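You operate a simulated robot arm through the tools that you are given. There is no shell and no other tool. Be economical: measure what you need, move in short steps, check, and stop when the job is done.

You run a simulated robot arm. Do the job below in one go: nothing can be reset, and whatever is moved stays where it is left.

JOB
Chill the warmest small carton in the blue bay, then the warmest large one in the grey bay.
Fine: read the tags on top; press the run key once after each move and read both tags again.

The check looks at the end state, three seconds after you hand in, the way a careful person would. Anything else that was tipped, shoved, dropped, spilled or broken makes it a failure.

ROBOT AND FRAMES
A 7-joint arm with a two-finger parallel gripper, fixed in place. Base frame: the origin is at the foot of the arm, x ahead of it, y to its left, z up. Lengths are in m, angles in degrees, forces in N, time in s.
With the tool pointing down near the work surface it reaches from about 0.18 to 0.7 m from the base axis. Its first joint turns from -115.0 to 115.0 degrees. Payload 3.91 kg.
The TCP is the grasp point between the finger pads, 0.03 m short of the fingertips. In the tool frame z runs along the fingers and y along their closing line. Largest opening 0.11 m; finger width 0.02, thickness 0.01; the body of the gripper, 0.048 by 0.112 m, starts 0.055 m behind the TCP.
Orientation is that of the tool frame in the base frame, as a unit quaternion [w, x, y, z]. With the fingers straight down and closing along the base's y, the tool's x points along the base's -x, its y along +y and its z along -z.

CONTROLS
- The arm moves only by the tool step_arm. Its argument "commands" is text: rows parted by semicolons, each of 7 numbers parted by spaces: the shift along the tool's x, y, z in units of 25 mm (1.0 is 25 mm), then the turn, a rotation vector about the tool's x, y, z in units of 5 degrees (1.0 is 5 degrees), then the closure, from 0 (fully open) to 1 (shut). In form: x y z rx ry rz claw; .... A call has 1 to 12 rows; each row shifts and turns the commanded pose from where the row before left it, along the tool's axes as they then stand. A call with a number of a shift or a turn outside -1 to 1 is refused whole. A row lasts 0.2 s, in which the tool goes at most 0.05 m and 8.6 degrees; a call with a longer step from one row to the next is refused whole, and so is a gripper value outside its range. Where a pose cannot be reached the arm comes as near as it can. A force on the tool above 40 N (or 10 N above the force at the start of the call, whichever is more), or a blocked arm, ends the call early, and 0.2 s more pass. Each finger travels about 0.108 m/s and halts on what it meets, pressing with about 41 N; the grip force reading is that of the motor and also rises with nothing between the fingers. The clock runs only during rows and for 0.2 s after the last one: add rows that do not move to give the fingers time. The reply holds the time, the measured pose of the TCP, the force on the tool along the base axes, the opening and the grip force, in the units named above and with some noise, and new pictures: "views" is both (left out), scene, wrist or none.
- Cameras (640 x 400 px; columns grow to the right, rows downward): "scene" is fixed at [0.2077, -0.4874, 1.1261]; the picture's right is [0.90, -0.44, 0.00], its down [-0.08, -0.17, -0.98] and it looks along [0.43, 0.88, -0.19] (base axes); focal length 258 px, centre (320, 200). "wrist" rides on the gripper at [-0.036, 0, -0.057] in the tool frame; the picture's right is [0.00, -1.00, 0.00], its down [0.97, 0.00, -0.24] and it looks along [0.24, 0.00, 0.97] (tool axes); focal length 218 px, centre (320, 200). There is no depth. A picture from a camera that has moved, and an enlarged one, comes with that camera's place and axes in the base frame and with its lens. The place of the scene camera against the robot may be out by one fixed shift of up to 0.018 m in any direction.
- move_column(by): slides the trunk up (or, below 0, down) by that many m; the arm rides with it, the base frame stays. It gives what a move gives, with no picture.
- zoom(camera, box): a new picture of the part [left, top, right, bottom] of that camera's present view, enlarged. It takes no simulated time.
- close_job(): hands the job in; it is judged then, once.

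Go step by step. Nothing tells you positions but the pictures and the camera data: compare them with the known pose of the tool, close in by small moves and look again before you grip or let go. The budget is 120 turns and 170 pictures, counting those below and the enlarged ones. Unless the task says otherwise, let go and move clear before handing in, and close with one line.

The tools are called after "Emit:" as name(argument=value, ...) on one line, values as JSON. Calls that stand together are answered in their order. step_arm: Moves the arm, as the interface text tells. Its arguments: {"type":"object","properties":{"commands":{"type":"string"},"views":{"type":"string","enum":["both","scene","wrist","none"]}},"required":["commands"]} The other tools are called the same way: move_column (by) slides the trunk up or down; zoom (camera, box) takes an enlarged picture of a part of a camera's view; close_job () hands the job in.

At the start:

```text
time: 0.0
eef_pos: [0.3727, 0.3384, 1.3095]
tool_rot: [0.0, 0.0, 1.0, 0.0]
force: [0.5, 0.4, -0.7]
opening: 0.1098
finger_force: 0.0
trunk travel left (down, up): [-0.625, 0.365]
```

scene: 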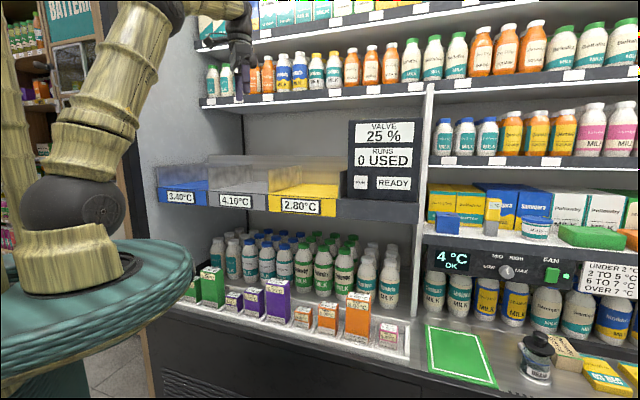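
wrist: 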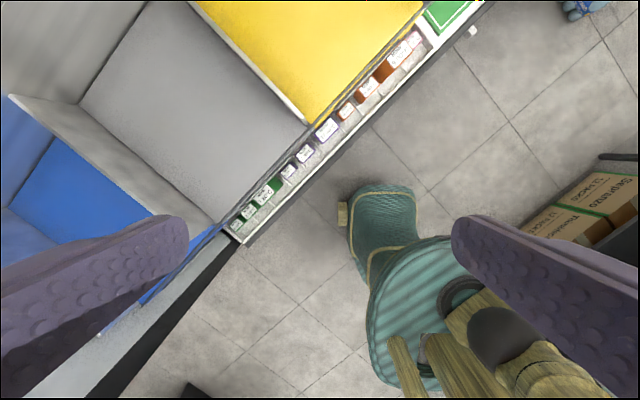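

I see a tray of small and large cartons in front, with blue, grey and yellow bays above and a run key panel. I'll zoom in to read things.

Emit:
zoom(camera="scene", box=[170, 250, 420, 370])

Emit:
zoom(camera="scene", box=[150, 110, 430, 230])

Emit:
zoom(camera="scene", box=[420, 180, 640, 400])

Emit:
zoom(camera="wrist", box=[200, 0, 460, 260])

```text
2.56 times, centred on (295, 310) of scene
camera zoom: at [0.2077, -0.4874, 1.1261], right [0.9, -0.44, 0.0], down [-0.08, -0.17, -0.98], along [0.43, 0.88, -0.19], focal length 661 px, centre (384, -82)
```

zoom: 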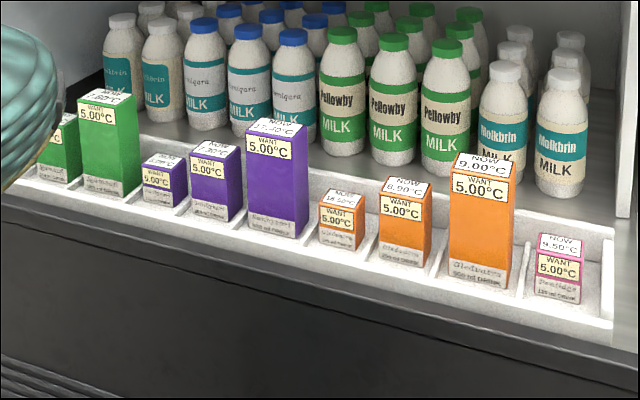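

```text
2.29 times, centred on (290, 170) of scene
camera zoom: at [0.2077, -0.4874, 1.1261], right [0.9, -0.44, 0.0], down [-0.08, -0.17, -0.98], along [0.43, 0.88, -0.19], focal length 590 px, centre (389, 269)
```

zoom: 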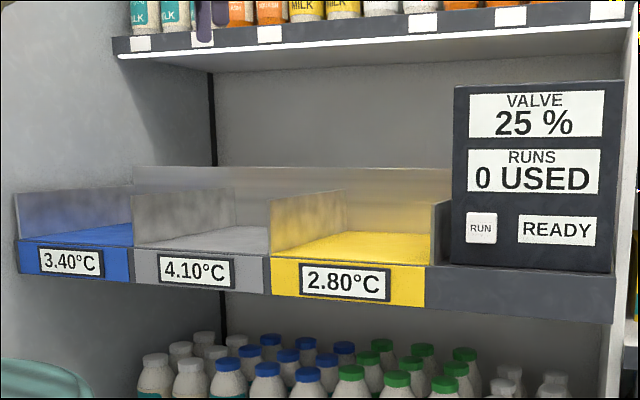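

```text
1.82 times, centred on (530, 290) of scene
camera zoom: at [0.2077, -0.4874, 1.1261], right [0.9, -0.44, 0.0], down [-0.08, -0.17, -0.98], along [0.43, 0.88, -0.19], focal length 470 px, centre (-62, 36)
```

zoom: 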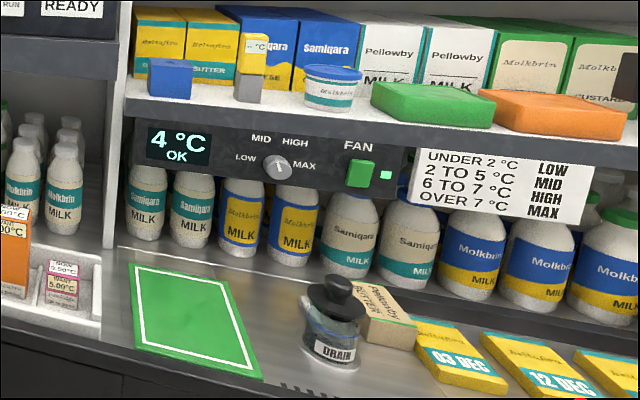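

```text
1.54 times, centred on (330, 130) of wrist
camera zoom: at [0.4098, 0.3391, 1.3672], right [0.0, -1.0, 0.0], down [-0.97, 0.0, 0.24], along [-0.24, 0.0, -0.97], focal length 336 px, centre (305, 308)
```

zoom: 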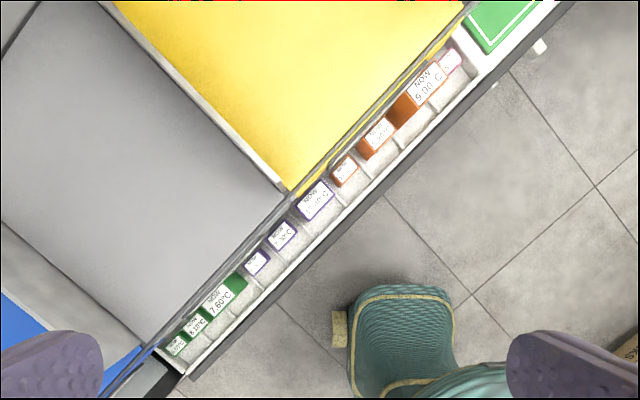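

The zooms are sharply rendered, so I can read the tags by zooming further. The row of cartons runs at about -45° with the bays above it. I'll zoom on the tops from the wrist camera.

Emit:
zoom(camera="wrist", box=[225, 170, 305, 235])

Emit:
zoom(camera="wrist", box=[290, 100, 370, 165])

Emit:
zoom(camera="wrist", box=[350, 20, 430, 105])

Emit:
zoom(camera="scene", box=[170, 260, 290, 335])

Emit:
zoom(camera="scene", box=[285, 280, 415, 360])

```text
6.15 times, centred on (265, 202) of wrist
camera zoom: at [0.4098, 0.3391, 1.3672], right [0.0, -1.0, 0.0], down [-0.97, 0.0, 0.24], along [-0.24, 0.0, -0.97], focal length 1343 px, centre (658, 185)
```

zoom: 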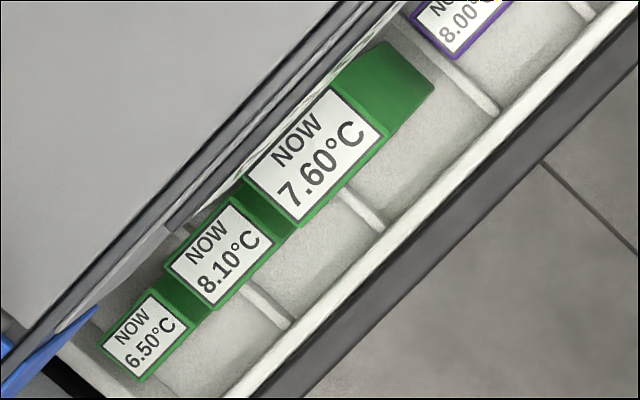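

```text
6.15 times, centred on (330, 132) of wrist
camera zoom: at [0.4098, 0.3391, 1.3672], right [0.0, -1.0, 0.0], down [-0.97, 0.0, 0.24], along [-0.24, 0.0, -0.97], focal length 1343 px, centre (258, 615)
```

zoom: 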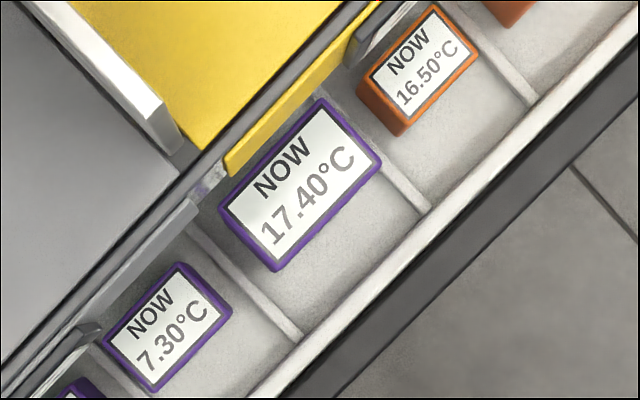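

```text
4.71 times, centred on (390, 62) of wrist
camera zoom: at [0.4098, 0.3391, 1.3672], right [0.0, -1.0, 0.0], down [-0.97, 0.0, 0.24], along [-0.24, 0.0, -0.97], focal length 1027 px, centre (-9, 847)
```

zoom: 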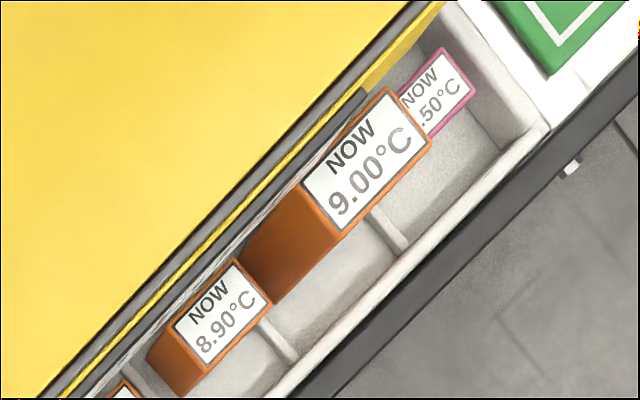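

```text
5.33 times, centred on (230, 298) of scene
camera zoom: at [0.2077, -0.4874, 1.1261], right [0.9, -0.44, 0.0], down [-0.08, -0.17, -0.98], along [0.43, 0.88, -0.19], focal length 1377 px, centre (800, -320)
```

zoom: 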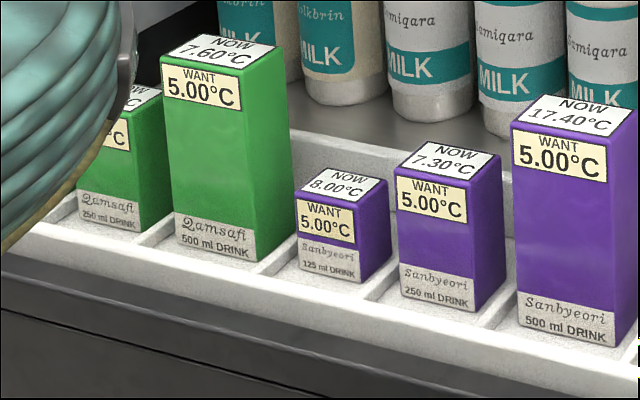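

```text
4.92 times, centred on (350, 320) of scene
camera zoom: at [0.2077, -0.4874, 1.1261], right [0.9, -0.44, 0.0], down [-0.08, -0.17, -0.98], along [0.43, 0.88, -0.19], focal length 1271 px, centre (172, -391)
```

zoom: 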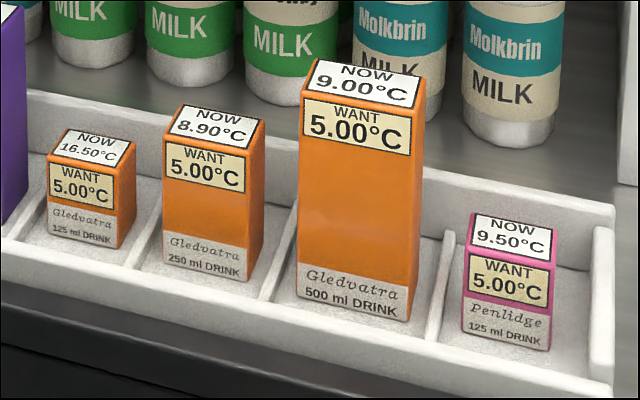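

Reading the tags: the smalls (125 ml) are 6.5, 8.0, 16.5 and 9.5, so the small orange is warmest. The larges (500 ml) are 7.6, 17.4 and 9.0, so the large purple is warmest. I'll yaw the tool square to the shelf (45°) while backing off.

Emit:
step_arm(commands="0.6 0 0 0 0 -1 0; 0.6 0 0 0 0 -1 0; 0.6 0 0 0 0 -1 0; 0.6 0 0 0 0 -1 0; 0.6 0 0 0 0 -1 0; 0.6 0 0 0 0 -1 0; 0.5 0 0 0 0 -1 0; 0.5 0 0 0 0 -1 0; 0 0 0 0 0 -1 0; 0 0 0 0 0 0 0", views="both")

```text
time: 2.2
eef_pos: [0.2639, 0.3067, 1.3104]
tool_rot: [0.0, -0.384, 0.924, 0.0]
force: [0.3, -0.7, 0.6]
opening: 0.1098
finger_force: 0.0
trunk travel left (down, up): [-0.625, 0.365]
camera wrist: at [0.2911, 0.3322, 1.3674], right [0.71, -0.71, 0.0], down [-0.69, -0.69, 0.24], along [-0.17, -0.17, -0.97], focal length 218 px, centre (320, 200)
```

scene: 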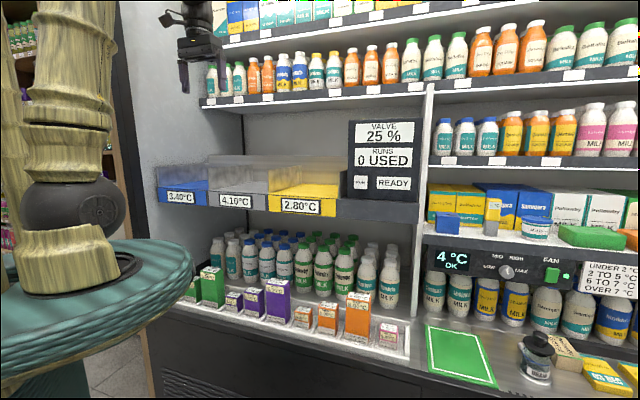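
wrist: 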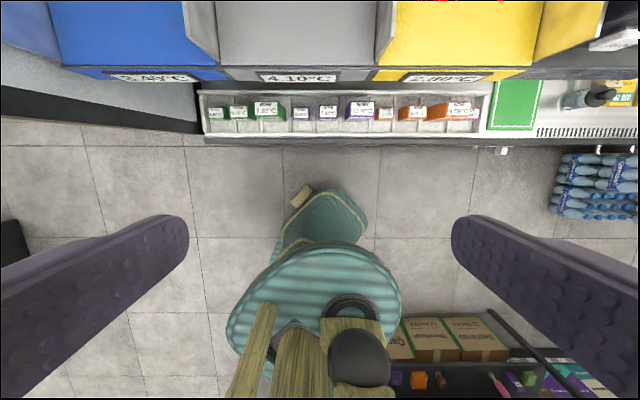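

The view is now square to the shelf. I'll zoom to measure the cartons and bays in this frame.

Emit:
zoom(camera="wrist", box=[320, 80, 500, 150])

Emit:
zoom(camera="wrist", box=[0, 0, 640, 150])

```text
3.56 times, centred on (410, 115) of wrist
camera zoom: at [0.2911, 0.3322, 1.3674], right [0.71, -0.71, 0.0], down [-0.69, -0.69, 0.24], along [-0.17, -0.17, -0.97], focal length 776 px, centre (0, 502)
```

zoom: 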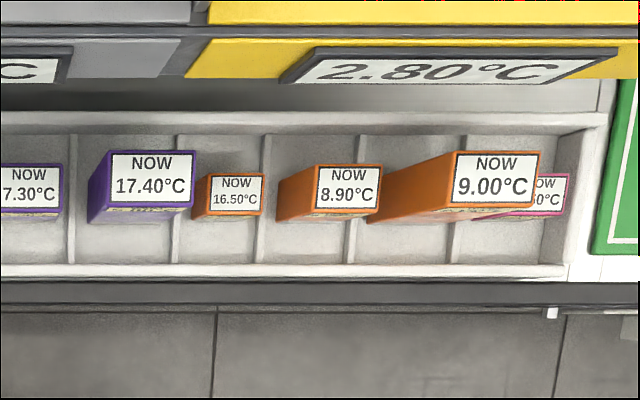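

```text
1.00 times, centred on (320, 75) of wrist
camera zoom: at [0.2911, 0.3322, 1.3674], right [0.71, -0.71, 0.0], down [-0.69, -0.69, 0.24], along [-0.17, -0.17, -0.97], focal length 218 px, centre (320, 325)
```

zoom: 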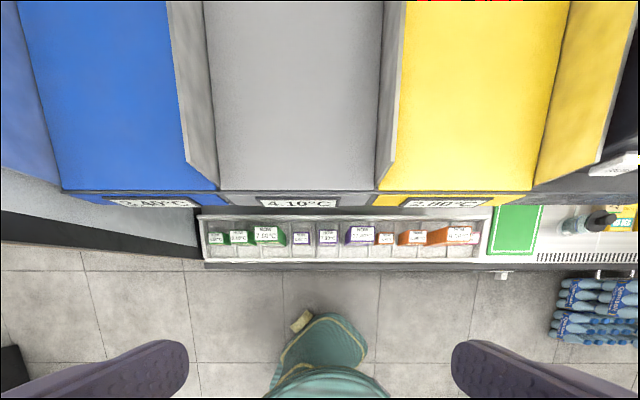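

The cartons stand centred in slots with about 1–1.5 cm to the dividers. Small orange is near s≈0.196, d≈0.547 in shelf coordinates, and the bay floors are near z≈0.97. I'll tilt the tool 30° forward, slide over toward the carton, and lower the trunk.

Emit:
step_arm(commands="0 -1 0 0 -1 0 0; 0 -1 0 0 -1 0 0; 0 -1 0 0 -1 0 0; 0 -1 0 0 -1 0 0; 0 -1 0 0 -1 0 0; 0 -1 0 0 -1 0 0; 0 -1 0 0 0 0 0; 0 -1 0 0 0 0 0; 0 -1 0 0 0 0 0; 0 0 0 0 0 0 0", views="none")

Emit:
move_column(by=-0.6)

Emit:
step_arm(commands="0 0 0 0 0 0 0.3", views="both")

```text
time: 4.4
eef_pos: [0.4246, 0.1489, 1.309]
tool_rot: [0.239, -0.369, 0.893, 0.098]
force: [0.9, 0.0, -0.5]
opening: 0.1102
finger_force: 0.1
trunk travel left (down, up): [-0.625, 0.365]
```

```text
refused: -0.6 is not a number from -0.4 to 0.4
```

```text
time: 4.8
eef_pos: [0.4235, 0.1484, 1.3097]
tool_rot: [0.239, -0.37, 0.892, 0.099]
force: [-0.1, -0.3, -0.3]
opening: 0.0771
finger_force: 0.1
trunk travel left (down, up): [-0.625, 0.365]
camera wrist: at [0.4271, 0.1493, 1.378], right [0.71, -0.71, 0.0], down [-0.68, -0.68, -0.28], along [0.2, 0.2, -0.96], focal length 218 px, centre (320, 200)
```

scene: 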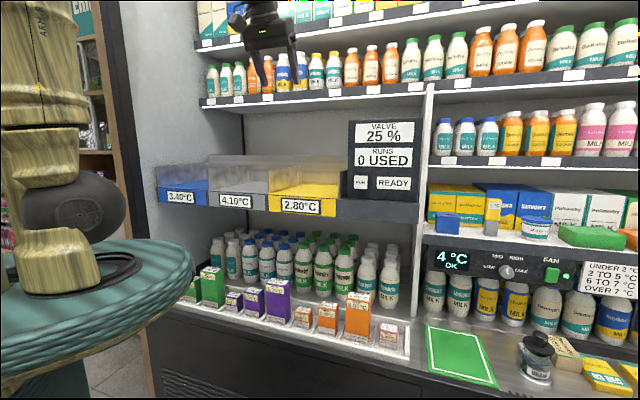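
wrist: 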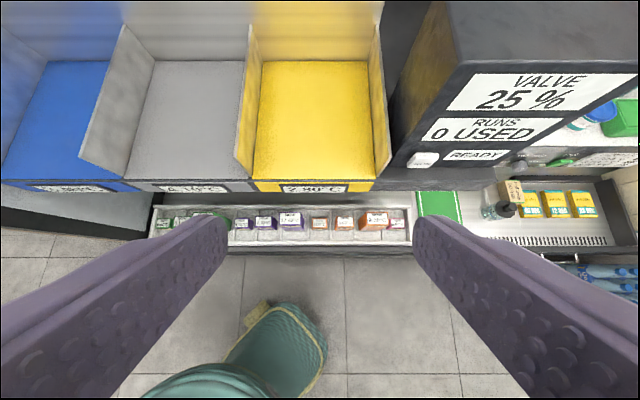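

The trunk moves at most 0.4 m per call, so I'll lower it in two steps.

Emit:
move_column(by=-0.4)

Emit:
move_column(by=-0.2)

Emit:
step_arm(commands="0 0 0 0 0 0 0.3", views="both")

```text
time: 8.6
eef_pos: [0.424, 0.1484, 0.9097]
tool_rot: [0.24, -0.37, 0.892, 0.098]
force: [-0.2, 0.0, 0.1]
opening: 0.077
finger_force: 0.1
trunk travel left (down, up): [-0.225, 0.765]
```

```text
time: 10.8
eef_pos: [0.4249, 0.1479, 0.7099]
tool_rot: [0.239, -0.37, 0.892, 0.099]
force: [-0.3, 0.2, -1.1]
opening: 0.0769
finger_force: 0.0
trunk travel left (down, up): [-0.025, 0.965]
```

```text
time: 11.2
eef_pos: [0.4236, 0.1477, 0.7094]
tool_rot: [0.239, -0.37, 0.892, 0.099]
force: [1.4, -0.1, 0.8]
opening: 0.0769
finger_force: 0.2
trunk travel left (down, up): [-0.025, 0.965]
camera wrist: at [0.4269, 0.1493, 0.778], right [0.71, -0.71, 0.0], down [-0.68, -0.68, -0.28], along [0.2, 0.2, -0.96], focal length 218 px, centre (320, 200)
```

scene: 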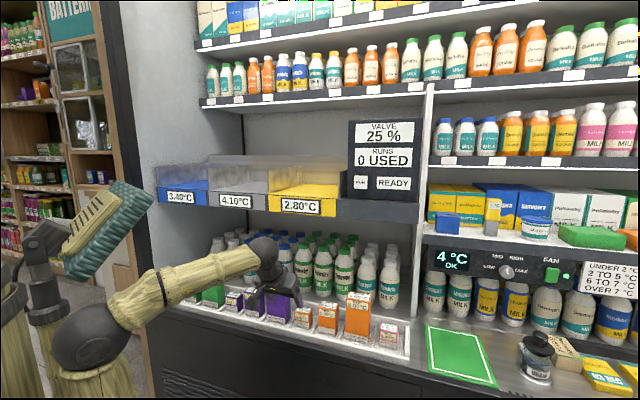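
wrist: 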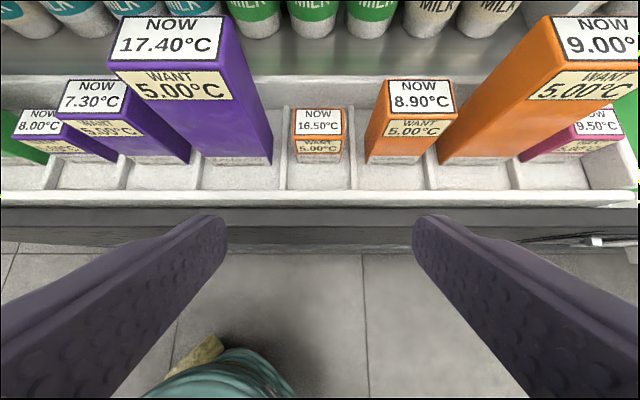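

The small orange sits centred on the tool column (s≈0.196). The gripper body would just brush the tall purple carton at this tilt, so I'll tilt further to 55° and then look.

Emit:
step_arm(commands="0 0 0 0 -1 0 0.36; 0 0 0 0 -1 0 0.36; 0 0 0 0 -1 0 0.36; 0 0 0 0 -1 0 0.36; 0 0 0 0 -1 0 0.36; 0 0 0 0 0 0 0.36", views="wrist")

```text
time: 12.6
eef_pos: [0.4378, 0.153, 0.6942]
tool_rot: [0.409, -0.339, 0.829, 0.176]
force: [-0.3, -0.2, 0.3]
opening: 0.0707
finger_force: 0.1
trunk travel left (down, up): [-0.025, 0.965]
camera wrist: at [0.4221, 0.1339, 0.757], right [0.7, -0.71, -0.01], down [-0.56, -0.54, -0.63], along [0.44, 0.45, -0.78], focal length 218 px, centre (320, 200)
```

wrist: 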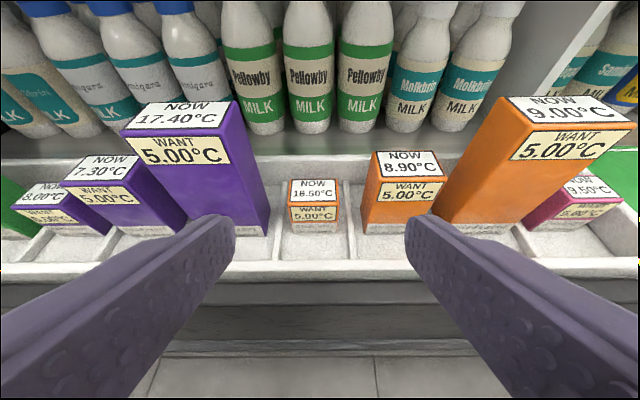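

The pose drifted slightly from the command, so I'll check whether it is still settling or at a limit.

Emit:
step_arm(commands="0 0 0 0 0 0 0.36; 0 0 0 0 0 0 0.36", views="scene")

```text
time: 13.2
eef_pos: [0.4372, 0.1528, 0.6934]
tool_rot: [0.409, -0.34, 0.828, 0.177]
force: [1.2, 0.5, -0.6]
opening: 0.0702
finger_force: 0.1
trunk travel left (down, up): [-0.025, 0.965]
```

scene: 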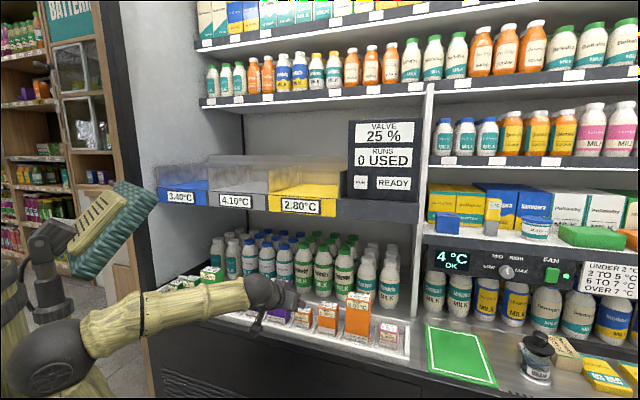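

This looks like a reach limit from being too close in, so I'll move forward part way along the tool and recheck.

Emit:
step_arm(commands="0 0 0.8 0 0 0 0.36; 0 0 0.8 0 0 0 0.36; 0 0 0.8 0 0 0 0.36; 0 0 0 0 0 0 0.36", views="wrist")

```text
time: 14.2
eef_pos: [0.4596, 0.1826, 0.6752]
tool_rot: [0.426, -0.34, 0.82, 0.177]
force: [1.0, 0.3, 1.0]
opening: 0.0704
finger_force: 0.0
trunk travel left (down, up): [-0.025, 0.965]
camera wrist: at [0.4419, 0.1644, 0.7377], right [0.71, -0.71, 0.0], down [-0.53, -0.53, -0.66], along [0.46, 0.47, -0.75], focal length 218 px, centre (320, 200)
```

wrist: 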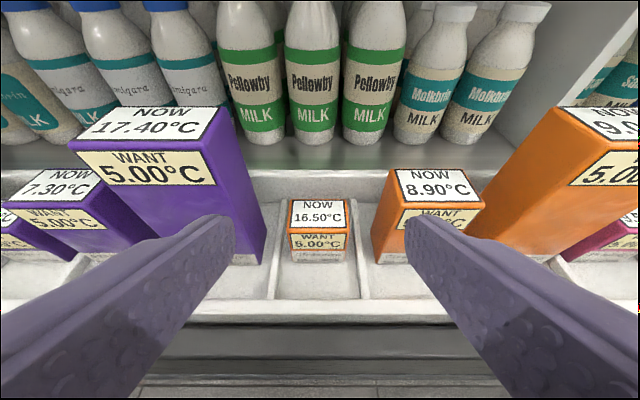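

The pose matches the command now. Carton: s 0.173–0.219, d 0.526–0.556, z 0.533–0.593. I'll advance to just short of it and check.

Emit:
step_arm(commands="0.64 0 0.3 0 0 0 0.43; 0.64 0 0.3 0 0 0 0.43; 0 0 0.9 0 0 0 0.43; 0 0 0.9 0 0 0 0.43; 0 0 0.9 0 0 0 0.43; 0 0 0 0 0 0 0.43", views="both")

```text
time: 15.6
eef_pos: [0.4947, 0.2149, 0.6009]
tool_rot: [0.427, -0.34, 0.819, 0.177]
force: [-0.3, 0.4, -0.6]
opening: 0.0627
finger_force: 0.0
trunk travel left (down, up): [-0.025, 0.965]
camera wrist: at [0.4764, 0.1969, 0.6644], right [0.71, -0.71, 0.0], down [-0.53, -0.53, -0.66], along [0.47, 0.46, -0.75], focal length 218 px, centre (320, 200)
```

scene: 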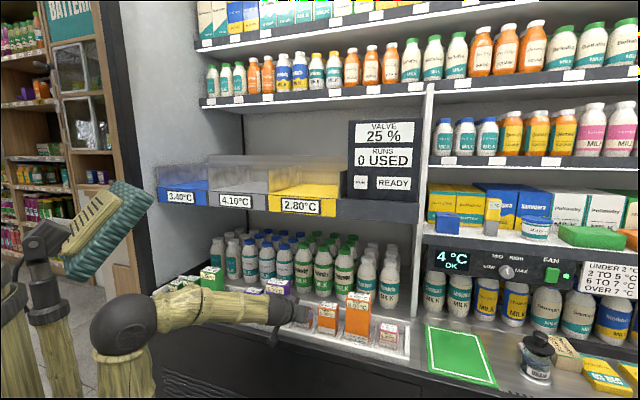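
wrist: 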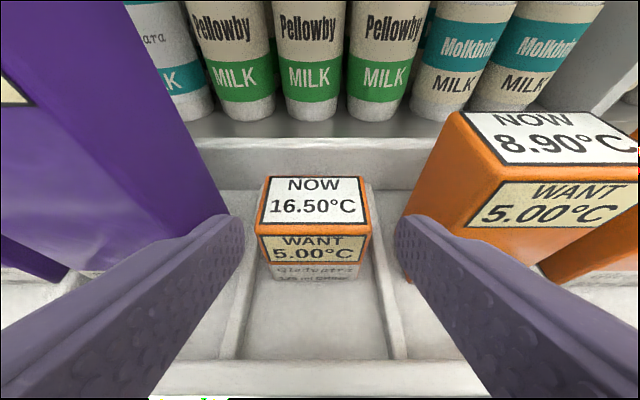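

Aligned within a few mm. I'll nudge left a little, advance onto the carton, and close.

Emit:
step_arm(commands="0 0.14 0.6 0 0 0 0.43; 0 0 0.65 0 0 0 0.43; 0 0 0.63 0 0 0 0.43; 0 0 0 0 0 0 0.43; 0 0 0 0 0 0 0.7; 0 0 0 0 0 0 0.8; 0 0 0 0 0 0 0.8; 0 0 0 0 0 0 0.8", views="wrist")

```text
time: 17.4
eef_pos: [0.5207, 0.2445, 0.5739]
tool_rot: [0.427, -0.34, 0.819, 0.177]
force: [0.3, 0.0, 0.1]
opening: 0.0546
finger_force: 41.3
trunk travel left (down, up): [-0.025, 0.965]
camera wrist: at [0.5015, 0.2268, 0.6375], right [0.71, -0.71, 0.0], down [-0.53, -0.53, -0.66], along [0.46, 0.47, -0.75], focal length 218 px, centre (320, 200)
```

wrist: 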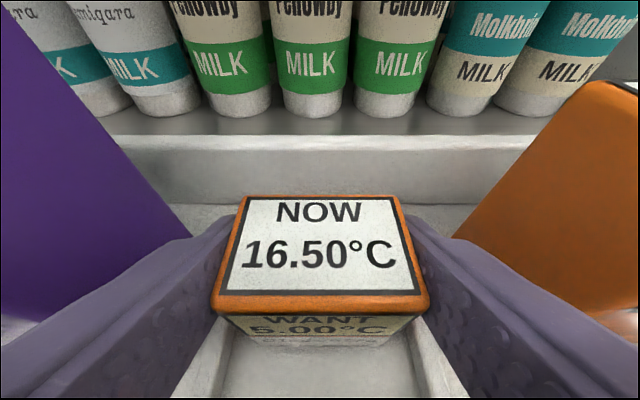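

Gripped at 0.055 m. I'll lift straight up a little and check.

Emit:
step_arm(commands="-0.55 0 -0.38 0 0 0 0.8; -0.55 0 -0.38 0 0 0 0.8; -0.55 0 -0.38 0 0 0 0.8; -0.55 0 -0.38 0 0 0 0.8; 0 0 0 0 0 0 0.8", views="both")

```text
time: 18.6
eef_pos: [0.5192, 0.2464, 0.6437]
tool_rot: [0.426, -0.339, 0.82, 0.176]
force: [0.1, 0.2, -2.1]
opening: 0.054
finger_force: 41.4
trunk travel left (down, up): [-0.025, 0.965]
camera wrist: at [0.5014, 0.2289, 0.7061], right [0.71, -0.71, 0.0], down [-0.53, -0.53, -0.66], along [0.46, 0.47, -0.75], focal length 218 px, centre (320, 200)
```

scene: 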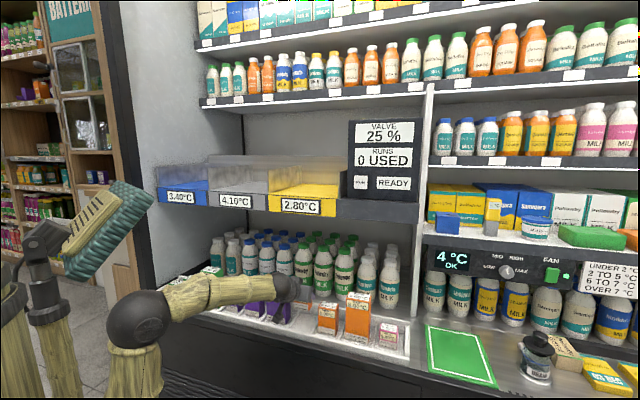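
wrist: 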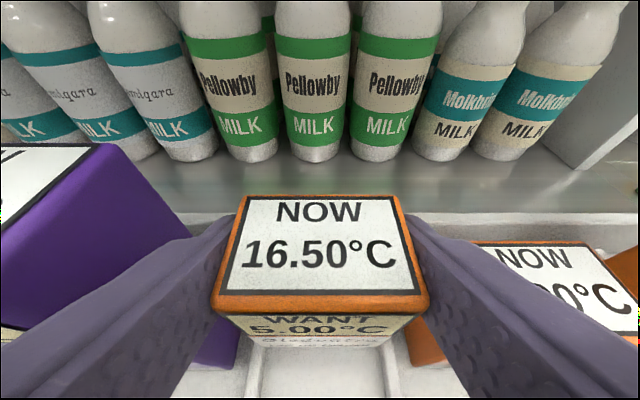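

Lifted cleanly. I'll go up a bit more, back away from the shelf front, then raise the trunk.

Emit:
step_arm(commands="-0.55 0 -0.38 0 0 0 0.8; -0.55 0 -0.38 0 0 0 0.8; -0.55 0 -0.38 0 0 0 0.8; 0.42 0 -0.6 0 0 0 0.8; 0.42 0 -0.6 0 0 0 0.8; 0.42 0 -0.6 0 0 0 0.8; 0.42 0 -0.6 0 0 0 0.8; 0.42 0 -0.6 0 0 0 0.8; 0 0 0 0 0 0 0.8", views="wrist")

Emit:
move_column(by=0.4)

Emit:
step_arm(commands="0 0 0 0 0 0 0.8", views="both")

```text
time: 20.6
eef_pos: [0.4555, 0.1841, 0.6927]
tool_rot: [0.426, -0.34, 0.82, 0.177]
force: [-0.2, 0.6, -0.9]
opening: 0.0544
finger_force: 41.1
trunk travel left (down, up): [-0.025, 0.965]
camera wrist: at [0.4375, 0.1645, 0.7549], right [0.71, -0.71, 0.0], down [-0.53, -0.53, -0.66], along [0.46, 0.47, -0.75], focal length 218 px, centre (320, 200)
```

wrist: 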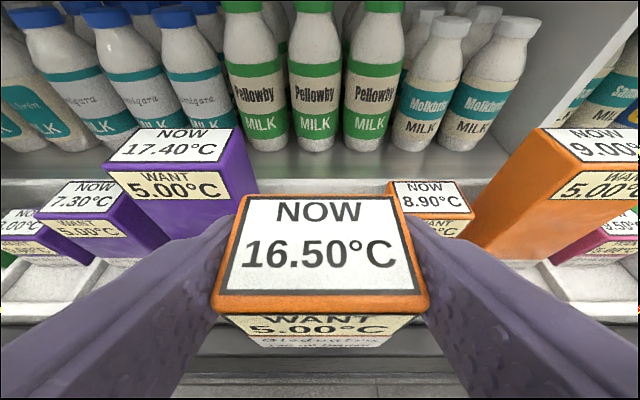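

```text
time: 24.4
eef_pos: [0.4551, 0.1828, 1.0904]
tool_rot: [0.426, -0.339, 0.82, 0.176]
force: [0.2, -0.3, -1.5]
opening: 0.0545
finger_force: 41.0
trunk travel left (down, up): [-0.425, 0.565]
```

```text
time: 24.8
eef_pos: [0.4555, 0.1838, 1.0918]
tool_rot: [0.426, -0.34, 0.82, 0.177]
force: [0.4, -0.2, -1.4]
opening: 0.0546
finger_force: 40.6
trunk travel left (down, up): [-0.425, 0.565]
camera wrist: at [0.4378, 0.1647, 1.1548], right [0.71, -0.71, 0.0], down [-0.53, -0.53, -0.66], along [0.46, 0.46, -0.75], focal length 218 px, centre (320, 200)
```

scene: 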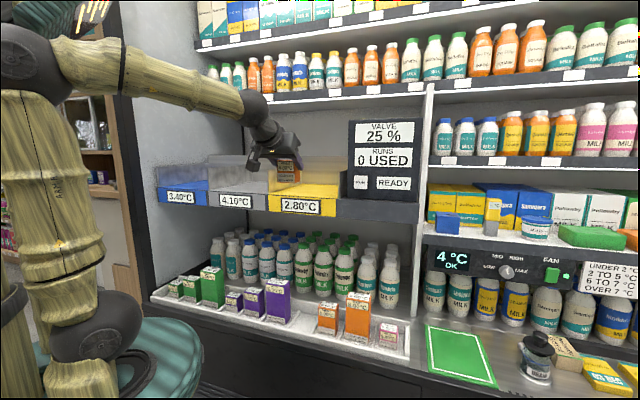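
wrist: 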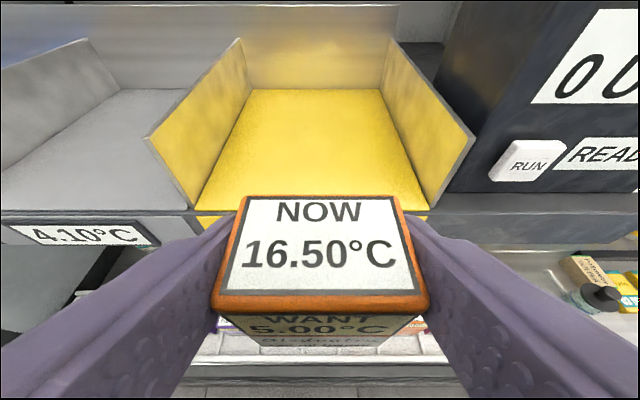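

The bay floors run flush from d≈0.575 to 0.88 at z≈0.97, and the dividers top out near 1.05. I'll slide left in front of the bays to the blue one.

Emit:
step_arm(commands="0 1 0 0 0 0 0.8; 0 1 0 0 0 0 0.8; 0 1 0 0 0 0 0.8; 0 1 0 0 0 0 0.8; 0 1 0 0 0 0 0.8; 0 1 0 0 0 0 0.8; 0 1 0 0 0 0 0.8; 0 1 0 0 0 0 0.8; 0 1 0 0 0 0 0.8; 0 1 0 0 0 0 0.8", views="none")

Emit:
step_arm(commands="0 1 0 0 0 0 0.8; 0 1 0 0 0 0 0.8; 0 1 0 0 0 0 0.8; 0 1 0 0 0 0 0.8; 0 1 0 0 0 0 0.8; 0 1 0 0 0 0 0.8; 0 1 0 0 0 0 0.8; 0 1 0 0 0 0 0.8; 0 1 0 0 0 0 0.8; 0 0 0 0 0 0 0.8", views="both")

```text
time: 27.0
eef_pos: [0.2881, 0.3671, 1.0766]
tool_rot: [0.404, -0.341, 0.83, 0.18]
force: [-0.5, 0.6, -1.5]
opening: 0.0542
finger_force: 40.7
trunk travel left (down, up): [-0.425, 0.565]
```

```text
time: 29.2
eef_pos: [0.1558, 0.5039, 1.11]
tool_rot: [0.397, -0.312, 0.838, 0.208]
force: [0.7, -0.8, -1.2]
opening: 0.0545
finger_force: 41.1
trunk travel left (down, up): [-0.425, 0.565]
camera wrist: at [0.1428, 0.4819, 1.1735], right [0.69, -0.72, -0.1], down [-0.6, -0.49, -0.63], along [0.4, 0.49, -0.77], focal length 218 px, centre (320, 200)
```

scene: 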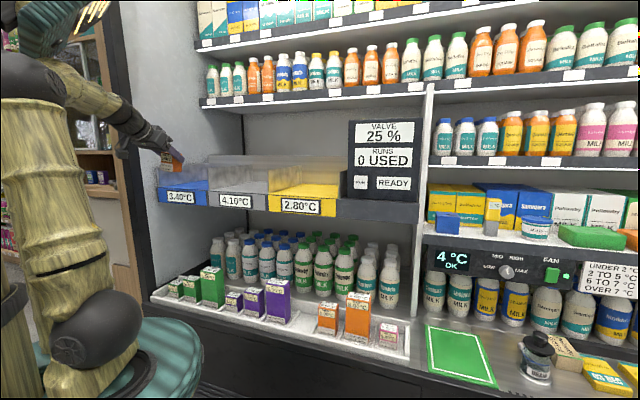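
wrist: 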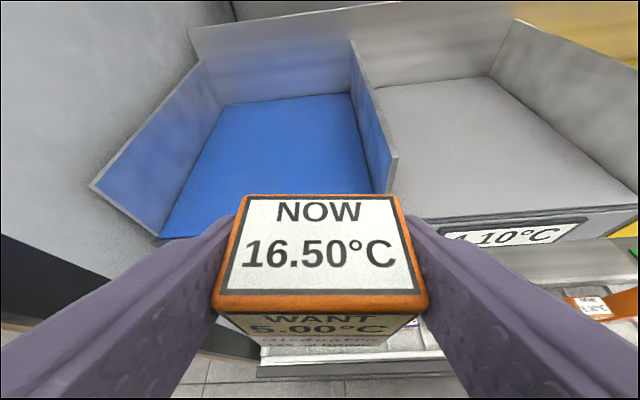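

The orientation deviates a little (reach limit when this close). Moving forward into the bay opening should restore it.

Emit:
step_arm(commands="-0.34 0 0.49 0 0 0 0.8; -0.34 0 0.49 0 0 0 0.8; -0.34 0 0.49 0 0 0 0.8; -0.34 0 0.49 0 0 0 0.8; 0 0 0 0 0 0 0.8", views="both")

```text
time: 30.4
eef_pos: [0.1737, 0.5477, 1.1171]
tool_rot: [0.42, -0.323, 0.824, 0.202]
force: [0.5, -0.4, -1.9]
opening: 0.0546
finger_force: 41.2
trunk travel left (down, up): [-0.425, 0.565]
camera wrist: at [0.1578, 0.5263, 1.1787], right [0.7, -0.71, -0.06], down [-0.56, -0.5, -0.66], along [0.44, 0.5, -0.75], focal length 218 px, centre (320, 200)
```

scene: 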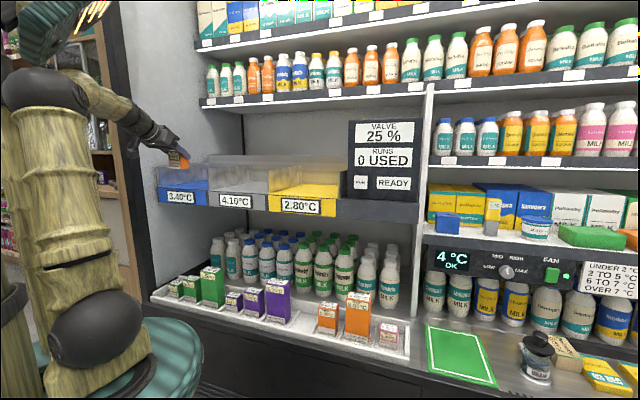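
wrist: 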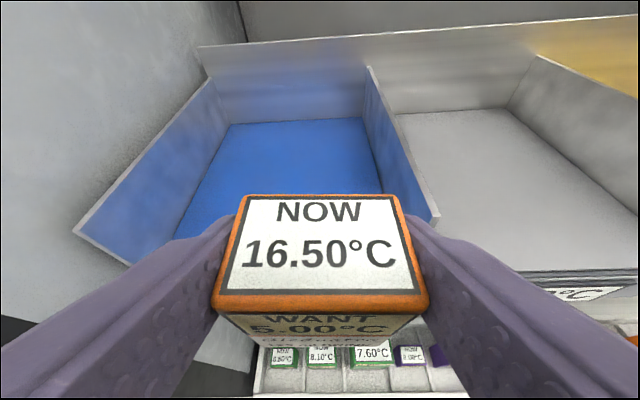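

The error is shrinking. I'll raise the trunk slightly to match the pickup geometry, move further into the bay, and shift toward its middle.

Emit:
move_column(by=0.05)

Emit:
step_arm(commands="-0.34 0 0.49 0 0 0 0.8; -0.34 0 0.49 0 0 0 0.8; -0.34 0 0.49 0 0 0 0.8; -0.34 0 0.49 0 0 0 0.8; -0.34 0 0.49 0 0 0 0.8; -0.34 0 0.49 0 0 0 0.8; 0 0 0 0 0 0 0.8", views="both")

```text
time: 31.4
eef_pos: [0.1736, 0.5488, 1.1666]
tool_rot: [0.421, -0.323, 0.824, 0.201]
force: [-0.2, 0.0, -0.6]
opening: 0.0545
finger_force: 40.8
trunk travel left (down, up): [-0.475, 0.515]
```

```text
time: 33.0
eef_pos: [0.2211, 0.5718, 1.1431]
tool_rot: [0.426, -0.34, 0.819, 0.178]
force: [-0.3, -1.0, -1.5]
opening: 0.0543
finger_force: 41.5
out of reach, approached as far as the arm can: row 2, 3, 4, 5, 6
trunk travel left (down, up): [-0.475, 0.515]
camera wrist: at [0.2031, 0.5532, 1.2062], right [0.71, -0.71, 0.0], down [-0.53, -0.53, -0.66], along [0.46, 0.47, -0.75], focal length 218 px, centre (320, 200)
```

scene: 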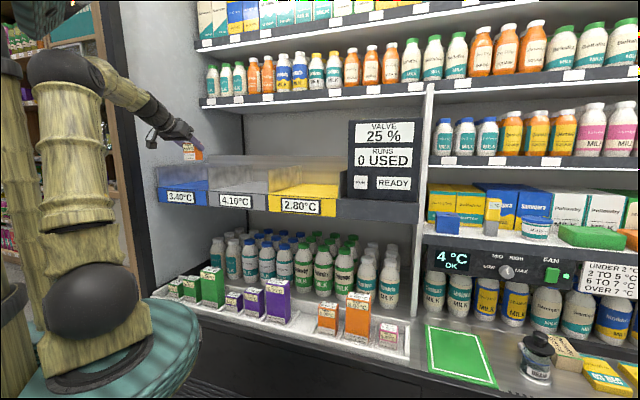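
wrist: 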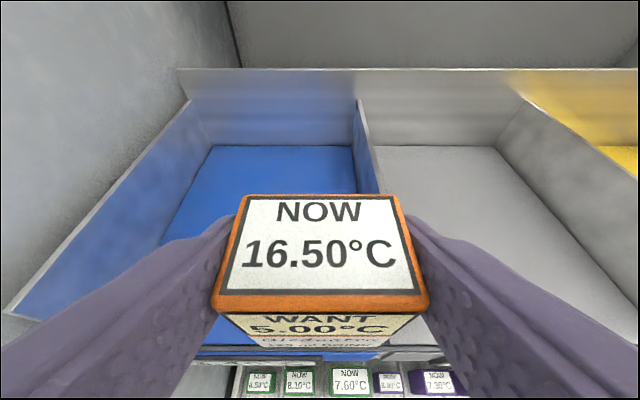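

The tool is square again but at its reach edge for this arm height. I'll raise the trunk 0.1 and lower the arm by the same amount, shifting left to clear the divider.

Emit:
move_column(by=0.1)

Emit:
step_arm(commands="0.5 0.4 0.35 0 0 0 0.8; 0.5 0.4 0.35 0 0 0 0.8; 0.5 0.4 0.35 0 0 0 0.8; 0.5 0.4 0.35 0 0 0 0.8; 0.5 0.4 0.35 0 0 0 0.8; 0 0 0 0 0 0 0.8", views="wrist")

```text
time: 34.3
eef_pos: [0.2205, 0.5717, 1.2421]
tool_rot: [0.427, -0.339, 0.82, 0.177]
force: [0.3, 0.4, -2.0]
opening: 0.0545
finger_force: 40.8
trunk travel left (down, up): [-0.575, 0.415]
```

```text
time: 35.7
eef_pos: [0.1865, 0.5657, 1.1742]
tool_rot: [0.428, -0.337, 0.82, 0.177]
force: [-0.5, 0.0, -1.1]
opening: 0.0547
finger_force: 40.8
out of reach, approached as far as the arm can: row 1, 2, 3, 4, 5
trunk travel left (down, up): [-0.575, 0.415]
camera wrist: at [0.169, 0.5468, 1.2365], right [0.7, -0.71, 0.0], down [-0.54, -0.53, -0.66], along [0.47, 0.46, -0.75], focal length 218 px, centre (320, 200)
```

wrist: 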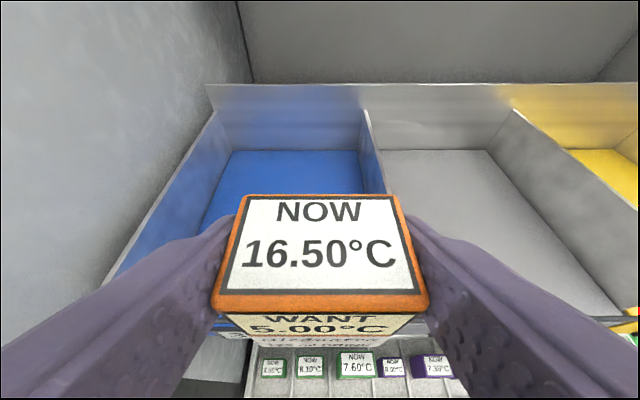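

The arm seems contorted by holding a 45° heading out at bearing ~70°. The tilt must stay, but I can yaw the tool toward the radial direction, so I'll turn about the vertical by about 20°.

Emit:
step_arm(commands="-0.819 0 0 0 0 0 0.8; 0 0 0 -0.819 0 -0.574 0.8; 0 0 0 -0.819 0 -0.574 0.8; 0 0 0 -0.819 0 -0.574 0.8; 0 0 0 -0.819 0 -0.574 0.8; 0 0 0 0 0 0 0.8; 0 0 0 0 0 0 0.8", views="both")

```text
time: 37.3
eef_pos: [0.1928, 0.569, 1.1897]
tool_rot: [0.388, -0.478, 0.748, 0.248]
force: [-0.1, -0.3, -0.9]
opening: 0.0548
finger_force: 41.0
out of reach, approached as far as the arm can: row 1
trunk travel left (down, up): [-0.575, 0.415]
camera wrist: at [0.1812, 0.5458, 1.2531], right [0.91, -0.42, 0.0], down [-0.32, -0.68, -0.66], along [0.28, 0.6, -0.75], focal length 218 px, centre (320, 200)
```

scene: 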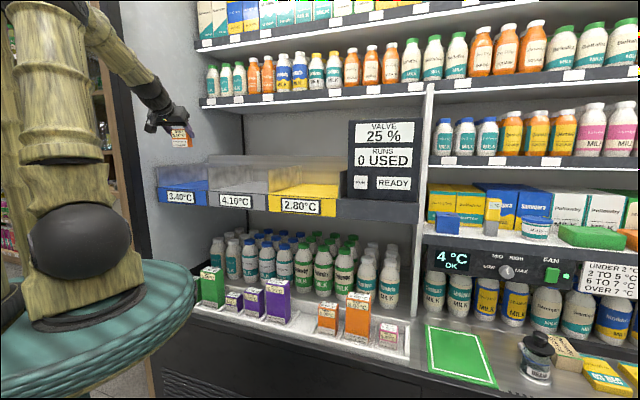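
wrist: 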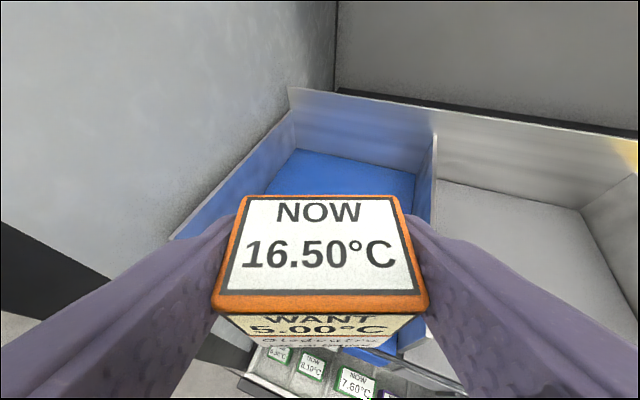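

Yaw worked and the pose is within reach. Moving forward level about 0.075 into the bay.

Emit:
step_arm(commands="-0.43 0 0.61 0 0 0 0.8; -0.43 0 0.61 0 0 0 0.8; -0.43 0 0.61 0 0 0 0.8; -0.43 0 0.61 0 0 0 0.8; 0 0 0 0 0 0 0.8", views="wrist")

```text
time: 38.5
eef_pos: [0.213, 0.5962, 1.196]
tool_rot: [0.39, -0.476, 0.748, 0.249]
force: [-0.4, -0.2, -1.5]
opening: 0.0544
finger_force: 41.2
out of reach, approached as far as the arm can: row 2, 3, 4
trunk travel left (down, up): [-0.575, 0.415]
camera wrist: at [0.2035, 0.5727, 1.2587], right [0.91, -0.42, 0.0], down [-0.32, -0.68, -0.66], along [0.28, 0.6, -0.75], focal length 218 px, centre (320, 200)
```

wrist: 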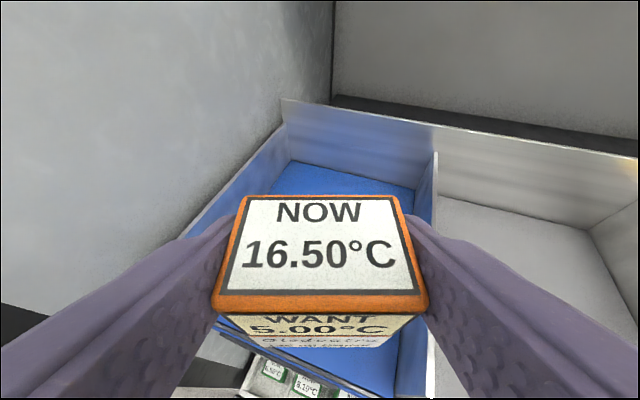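

Still clipped at radius ~0.63. I'll test whether going lower relative to the trunk extends the reach; the carton stays above the dividers.

Emit:
step_arm(commands="0.6 0 0.42 0 0 0 0.8; 0.6 0 0.42 0 0 0 0.8; 0.6 0 0.42 0 0 0 0.8; 0.6 0 0.42 0 0 0 0.8; 0 0 0 0 0 0 0.8", views="scene")

```text
time: 39.7
eef_pos: [0.212, 0.5798, 1.128]
tool_rot: [0.389, -0.477, 0.748, 0.248]
force: [0.2, 0.8, -1.4]
opening: 0.0547
finger_force: 41.1
out of reach, approached as far as the arm can: row 1, 2, 3, 4
trunk travel left (down, up): [-0.575, 0.415]
```

scene: 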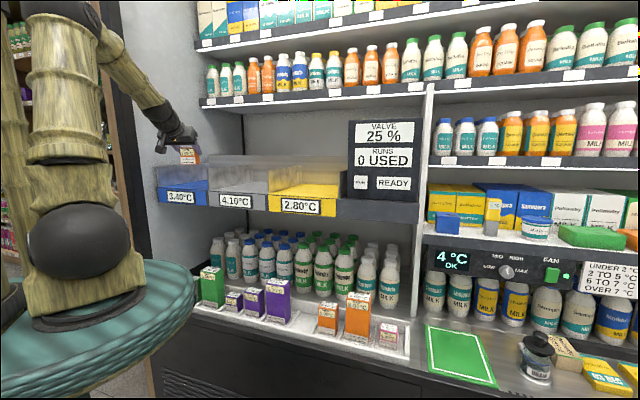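

I need to understand the reach envelope, so I'll test the other way: arm higher relative to the trunk.

Emit:
step_arm(commands="-0.82 0 -0.57 0 0 0 0.8; -0.82 0 -0.57 0 0 0 0.8; -0.82 0 -0.57 0 0 0 0.8; -0.82 0 -0.57 0 0 0 0.8; -0.82 0 -0.57 0 0 0 0.8; 0 0 0 0 0 0 0.8", views="none")

Emit:
step_arm(commands="-0.3 0 0.4 0 0 0 0.8; -0.3 0 0.4 0 0 0 0.8; -0.3 0 0.4 0 0 0 0.8; 0 0 0 0 0 0 0.8; 0 0 0 0 0 0 0.8", views="scene")

```text
time: 41.1
eef_pos: [0.2114, 0.5803, 1.2526]
tool_rot: [0.389, -0.477, 0.748, 0.249]
force: [-0.2, 0.8, -1.4]
opening: 0.0545
finger_force: 40.7
trunk travel left (down, up): [-0.575, 0.415]
```

```text
time: 42.3
eef_pos: [0.2191, 0.5978, 1.2545]
tool_rot: [0.389, -0.477, 0.748, 0.249]
force: [0.4, 0.6, -2.9]
opening: 0.0542
finger_force: 41.5
out of reach, approached as far as the arm can: row 2, 3
trunk travel left (down, up): [-0.575, 0.415]
```

scene: 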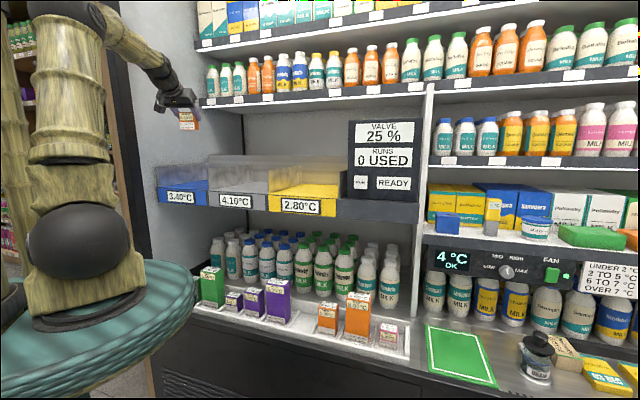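

Commands reset to the reached pose, and the reach at this tilt is about 0.637 m, which is too short for the blue bay. The grey bay is nearer, so I'll set the carton down there temporarily, then regrasp it with a near-vertical tool that reaches further.

Emit:
step_arm(commands="0.57 0 -0.82 0 0 0 0.8; 0.3 0 -0.4 0 0 0 0.8; 0 -0.4 0 0.819 0 0.574 0.8; 0 -0.4 0 0.819 0 0.574 0.8; 0 -0.4 0 0.819 0 0.574 0.8; 0 -0.4 0 0.819 0 0.574 0.8; 0 -1 0 0 0 0 0.8; 0 -1 0 0 0 0 0.8; 0 -1 0 0 0 0 0.8; 0 -1 0 0 0 0 0.8; 0 -1 0 0 0 0 0.8; 0 0 0 0 0 0 0.8", views="none")

Emit:
move_column(by=-0.15)

Emit:
step_arm(commands="0 -0.5 0 0 0 0 0.8; 0 0 0 0 0 0 0.8", views="both")

```text
time: 44.9
eef_pos: [0.3258, 0.4548, 1.2537]
tool_rot: [0.426, -0.34, 0.819, 0.177]
force: [-0.1, -0.3, -1.0]
opening: 0.0546
finger_force: 41.2
trunk travel left (down, up): [-0.575, 0.415]
```

```text
time: 46.6
eef_pos: [0.3252, 0.4543, 1.1039]
tool_rot: [0.426, -0.34, 0.819, 0.177]
force: [-0.2, 0.0, -1.7]
opening: 0.0544
finger_force: 41.0
trunk travel left (down, up): [-0.425, 0.565]
```

```text
time: 47.2
eef_pos: [0.3354, 0.4454, 1.1038]
tool_rot: [0.427, -0.339, 0.819, 0.177]
force: [0.1, 0.0, -1.4]
opening: 0.0547
finger_force: 41.2
trunk travel left (down, up): [-0.425, 0.565]
camera wrist: at [0.3174, 0.4269, 1.1664], right [0.71, -0.71, 0.0], down [-0.53, -0.53, -0.66], along [0.46, 0.47, -0.75], focal length 218 px, centre (320, 200)
```

scene: 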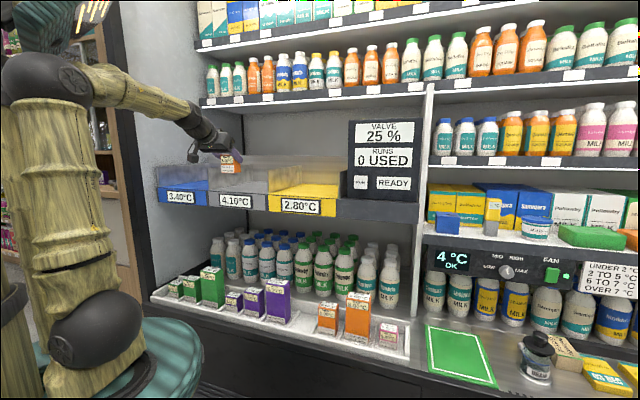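
wrist: 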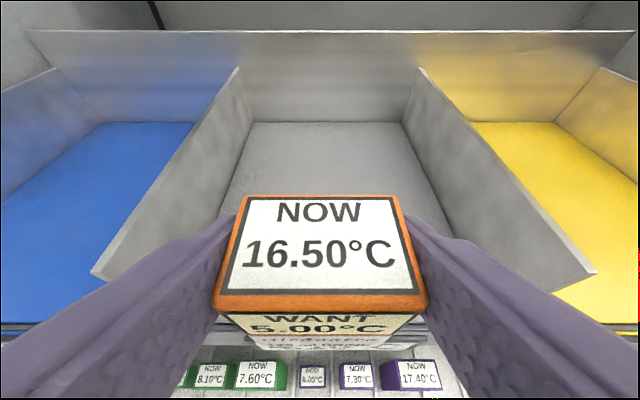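

Centred in front of the grey bay. Moving in level, then lowering.

Emit:
step_arm(commands="-0.42 0 0.6 0 0 0 0.8; -0.42 0 0.6 0 0 0 0.8; -0.42 0 0.6 0 0 0 0.8; -0.42 0 0.6 0 0 0 0.8; 0 0 0 0 0 0 0.8; 0.55 0 0.38 0 0 0 0.8; 0.55 0 0.38 0 0 0 0.8; 0.2 0 0.15 0 0 0 0.8; 0 0 0 0 0 0 0.8", views="both")

```text
time: 49.2
eef_pos: [0.3874, 0.4983, 1.064]
tool_rot: [0.426, -0.34, 0.819, 0.177]
force: [-0.8, 0.3, -1.8]
opening: 0.0543
finger_force: 40.9
trunk travel left (down, up): [-0.425, 0.565]
camera wrist: at [0.3689, 0.4792, 1.1266], right [0.71, -0.71, 0.0], down [-0.53, -0.53, -0.66], along [0.46, 0.47, -0.75], focal length 218 px, centre (320, 200)
```

scene: 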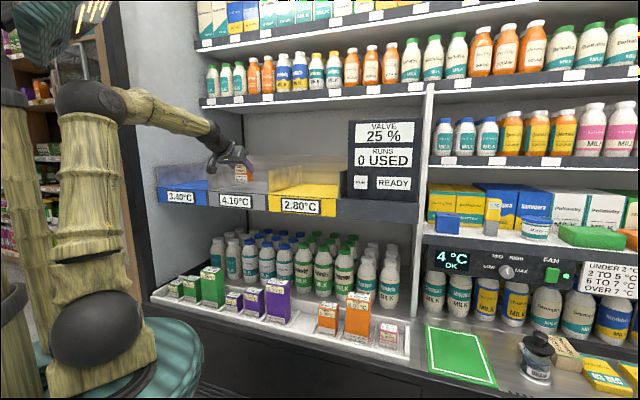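
wrist: 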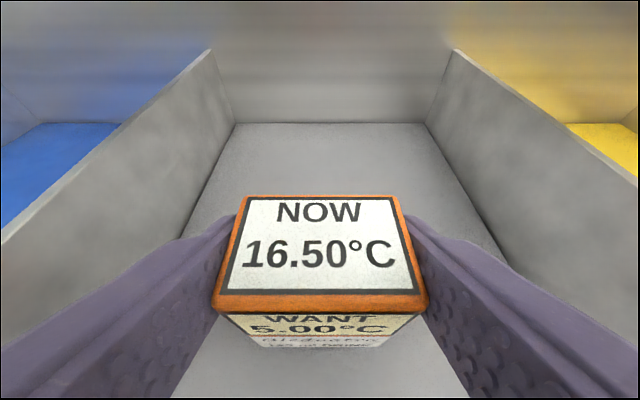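

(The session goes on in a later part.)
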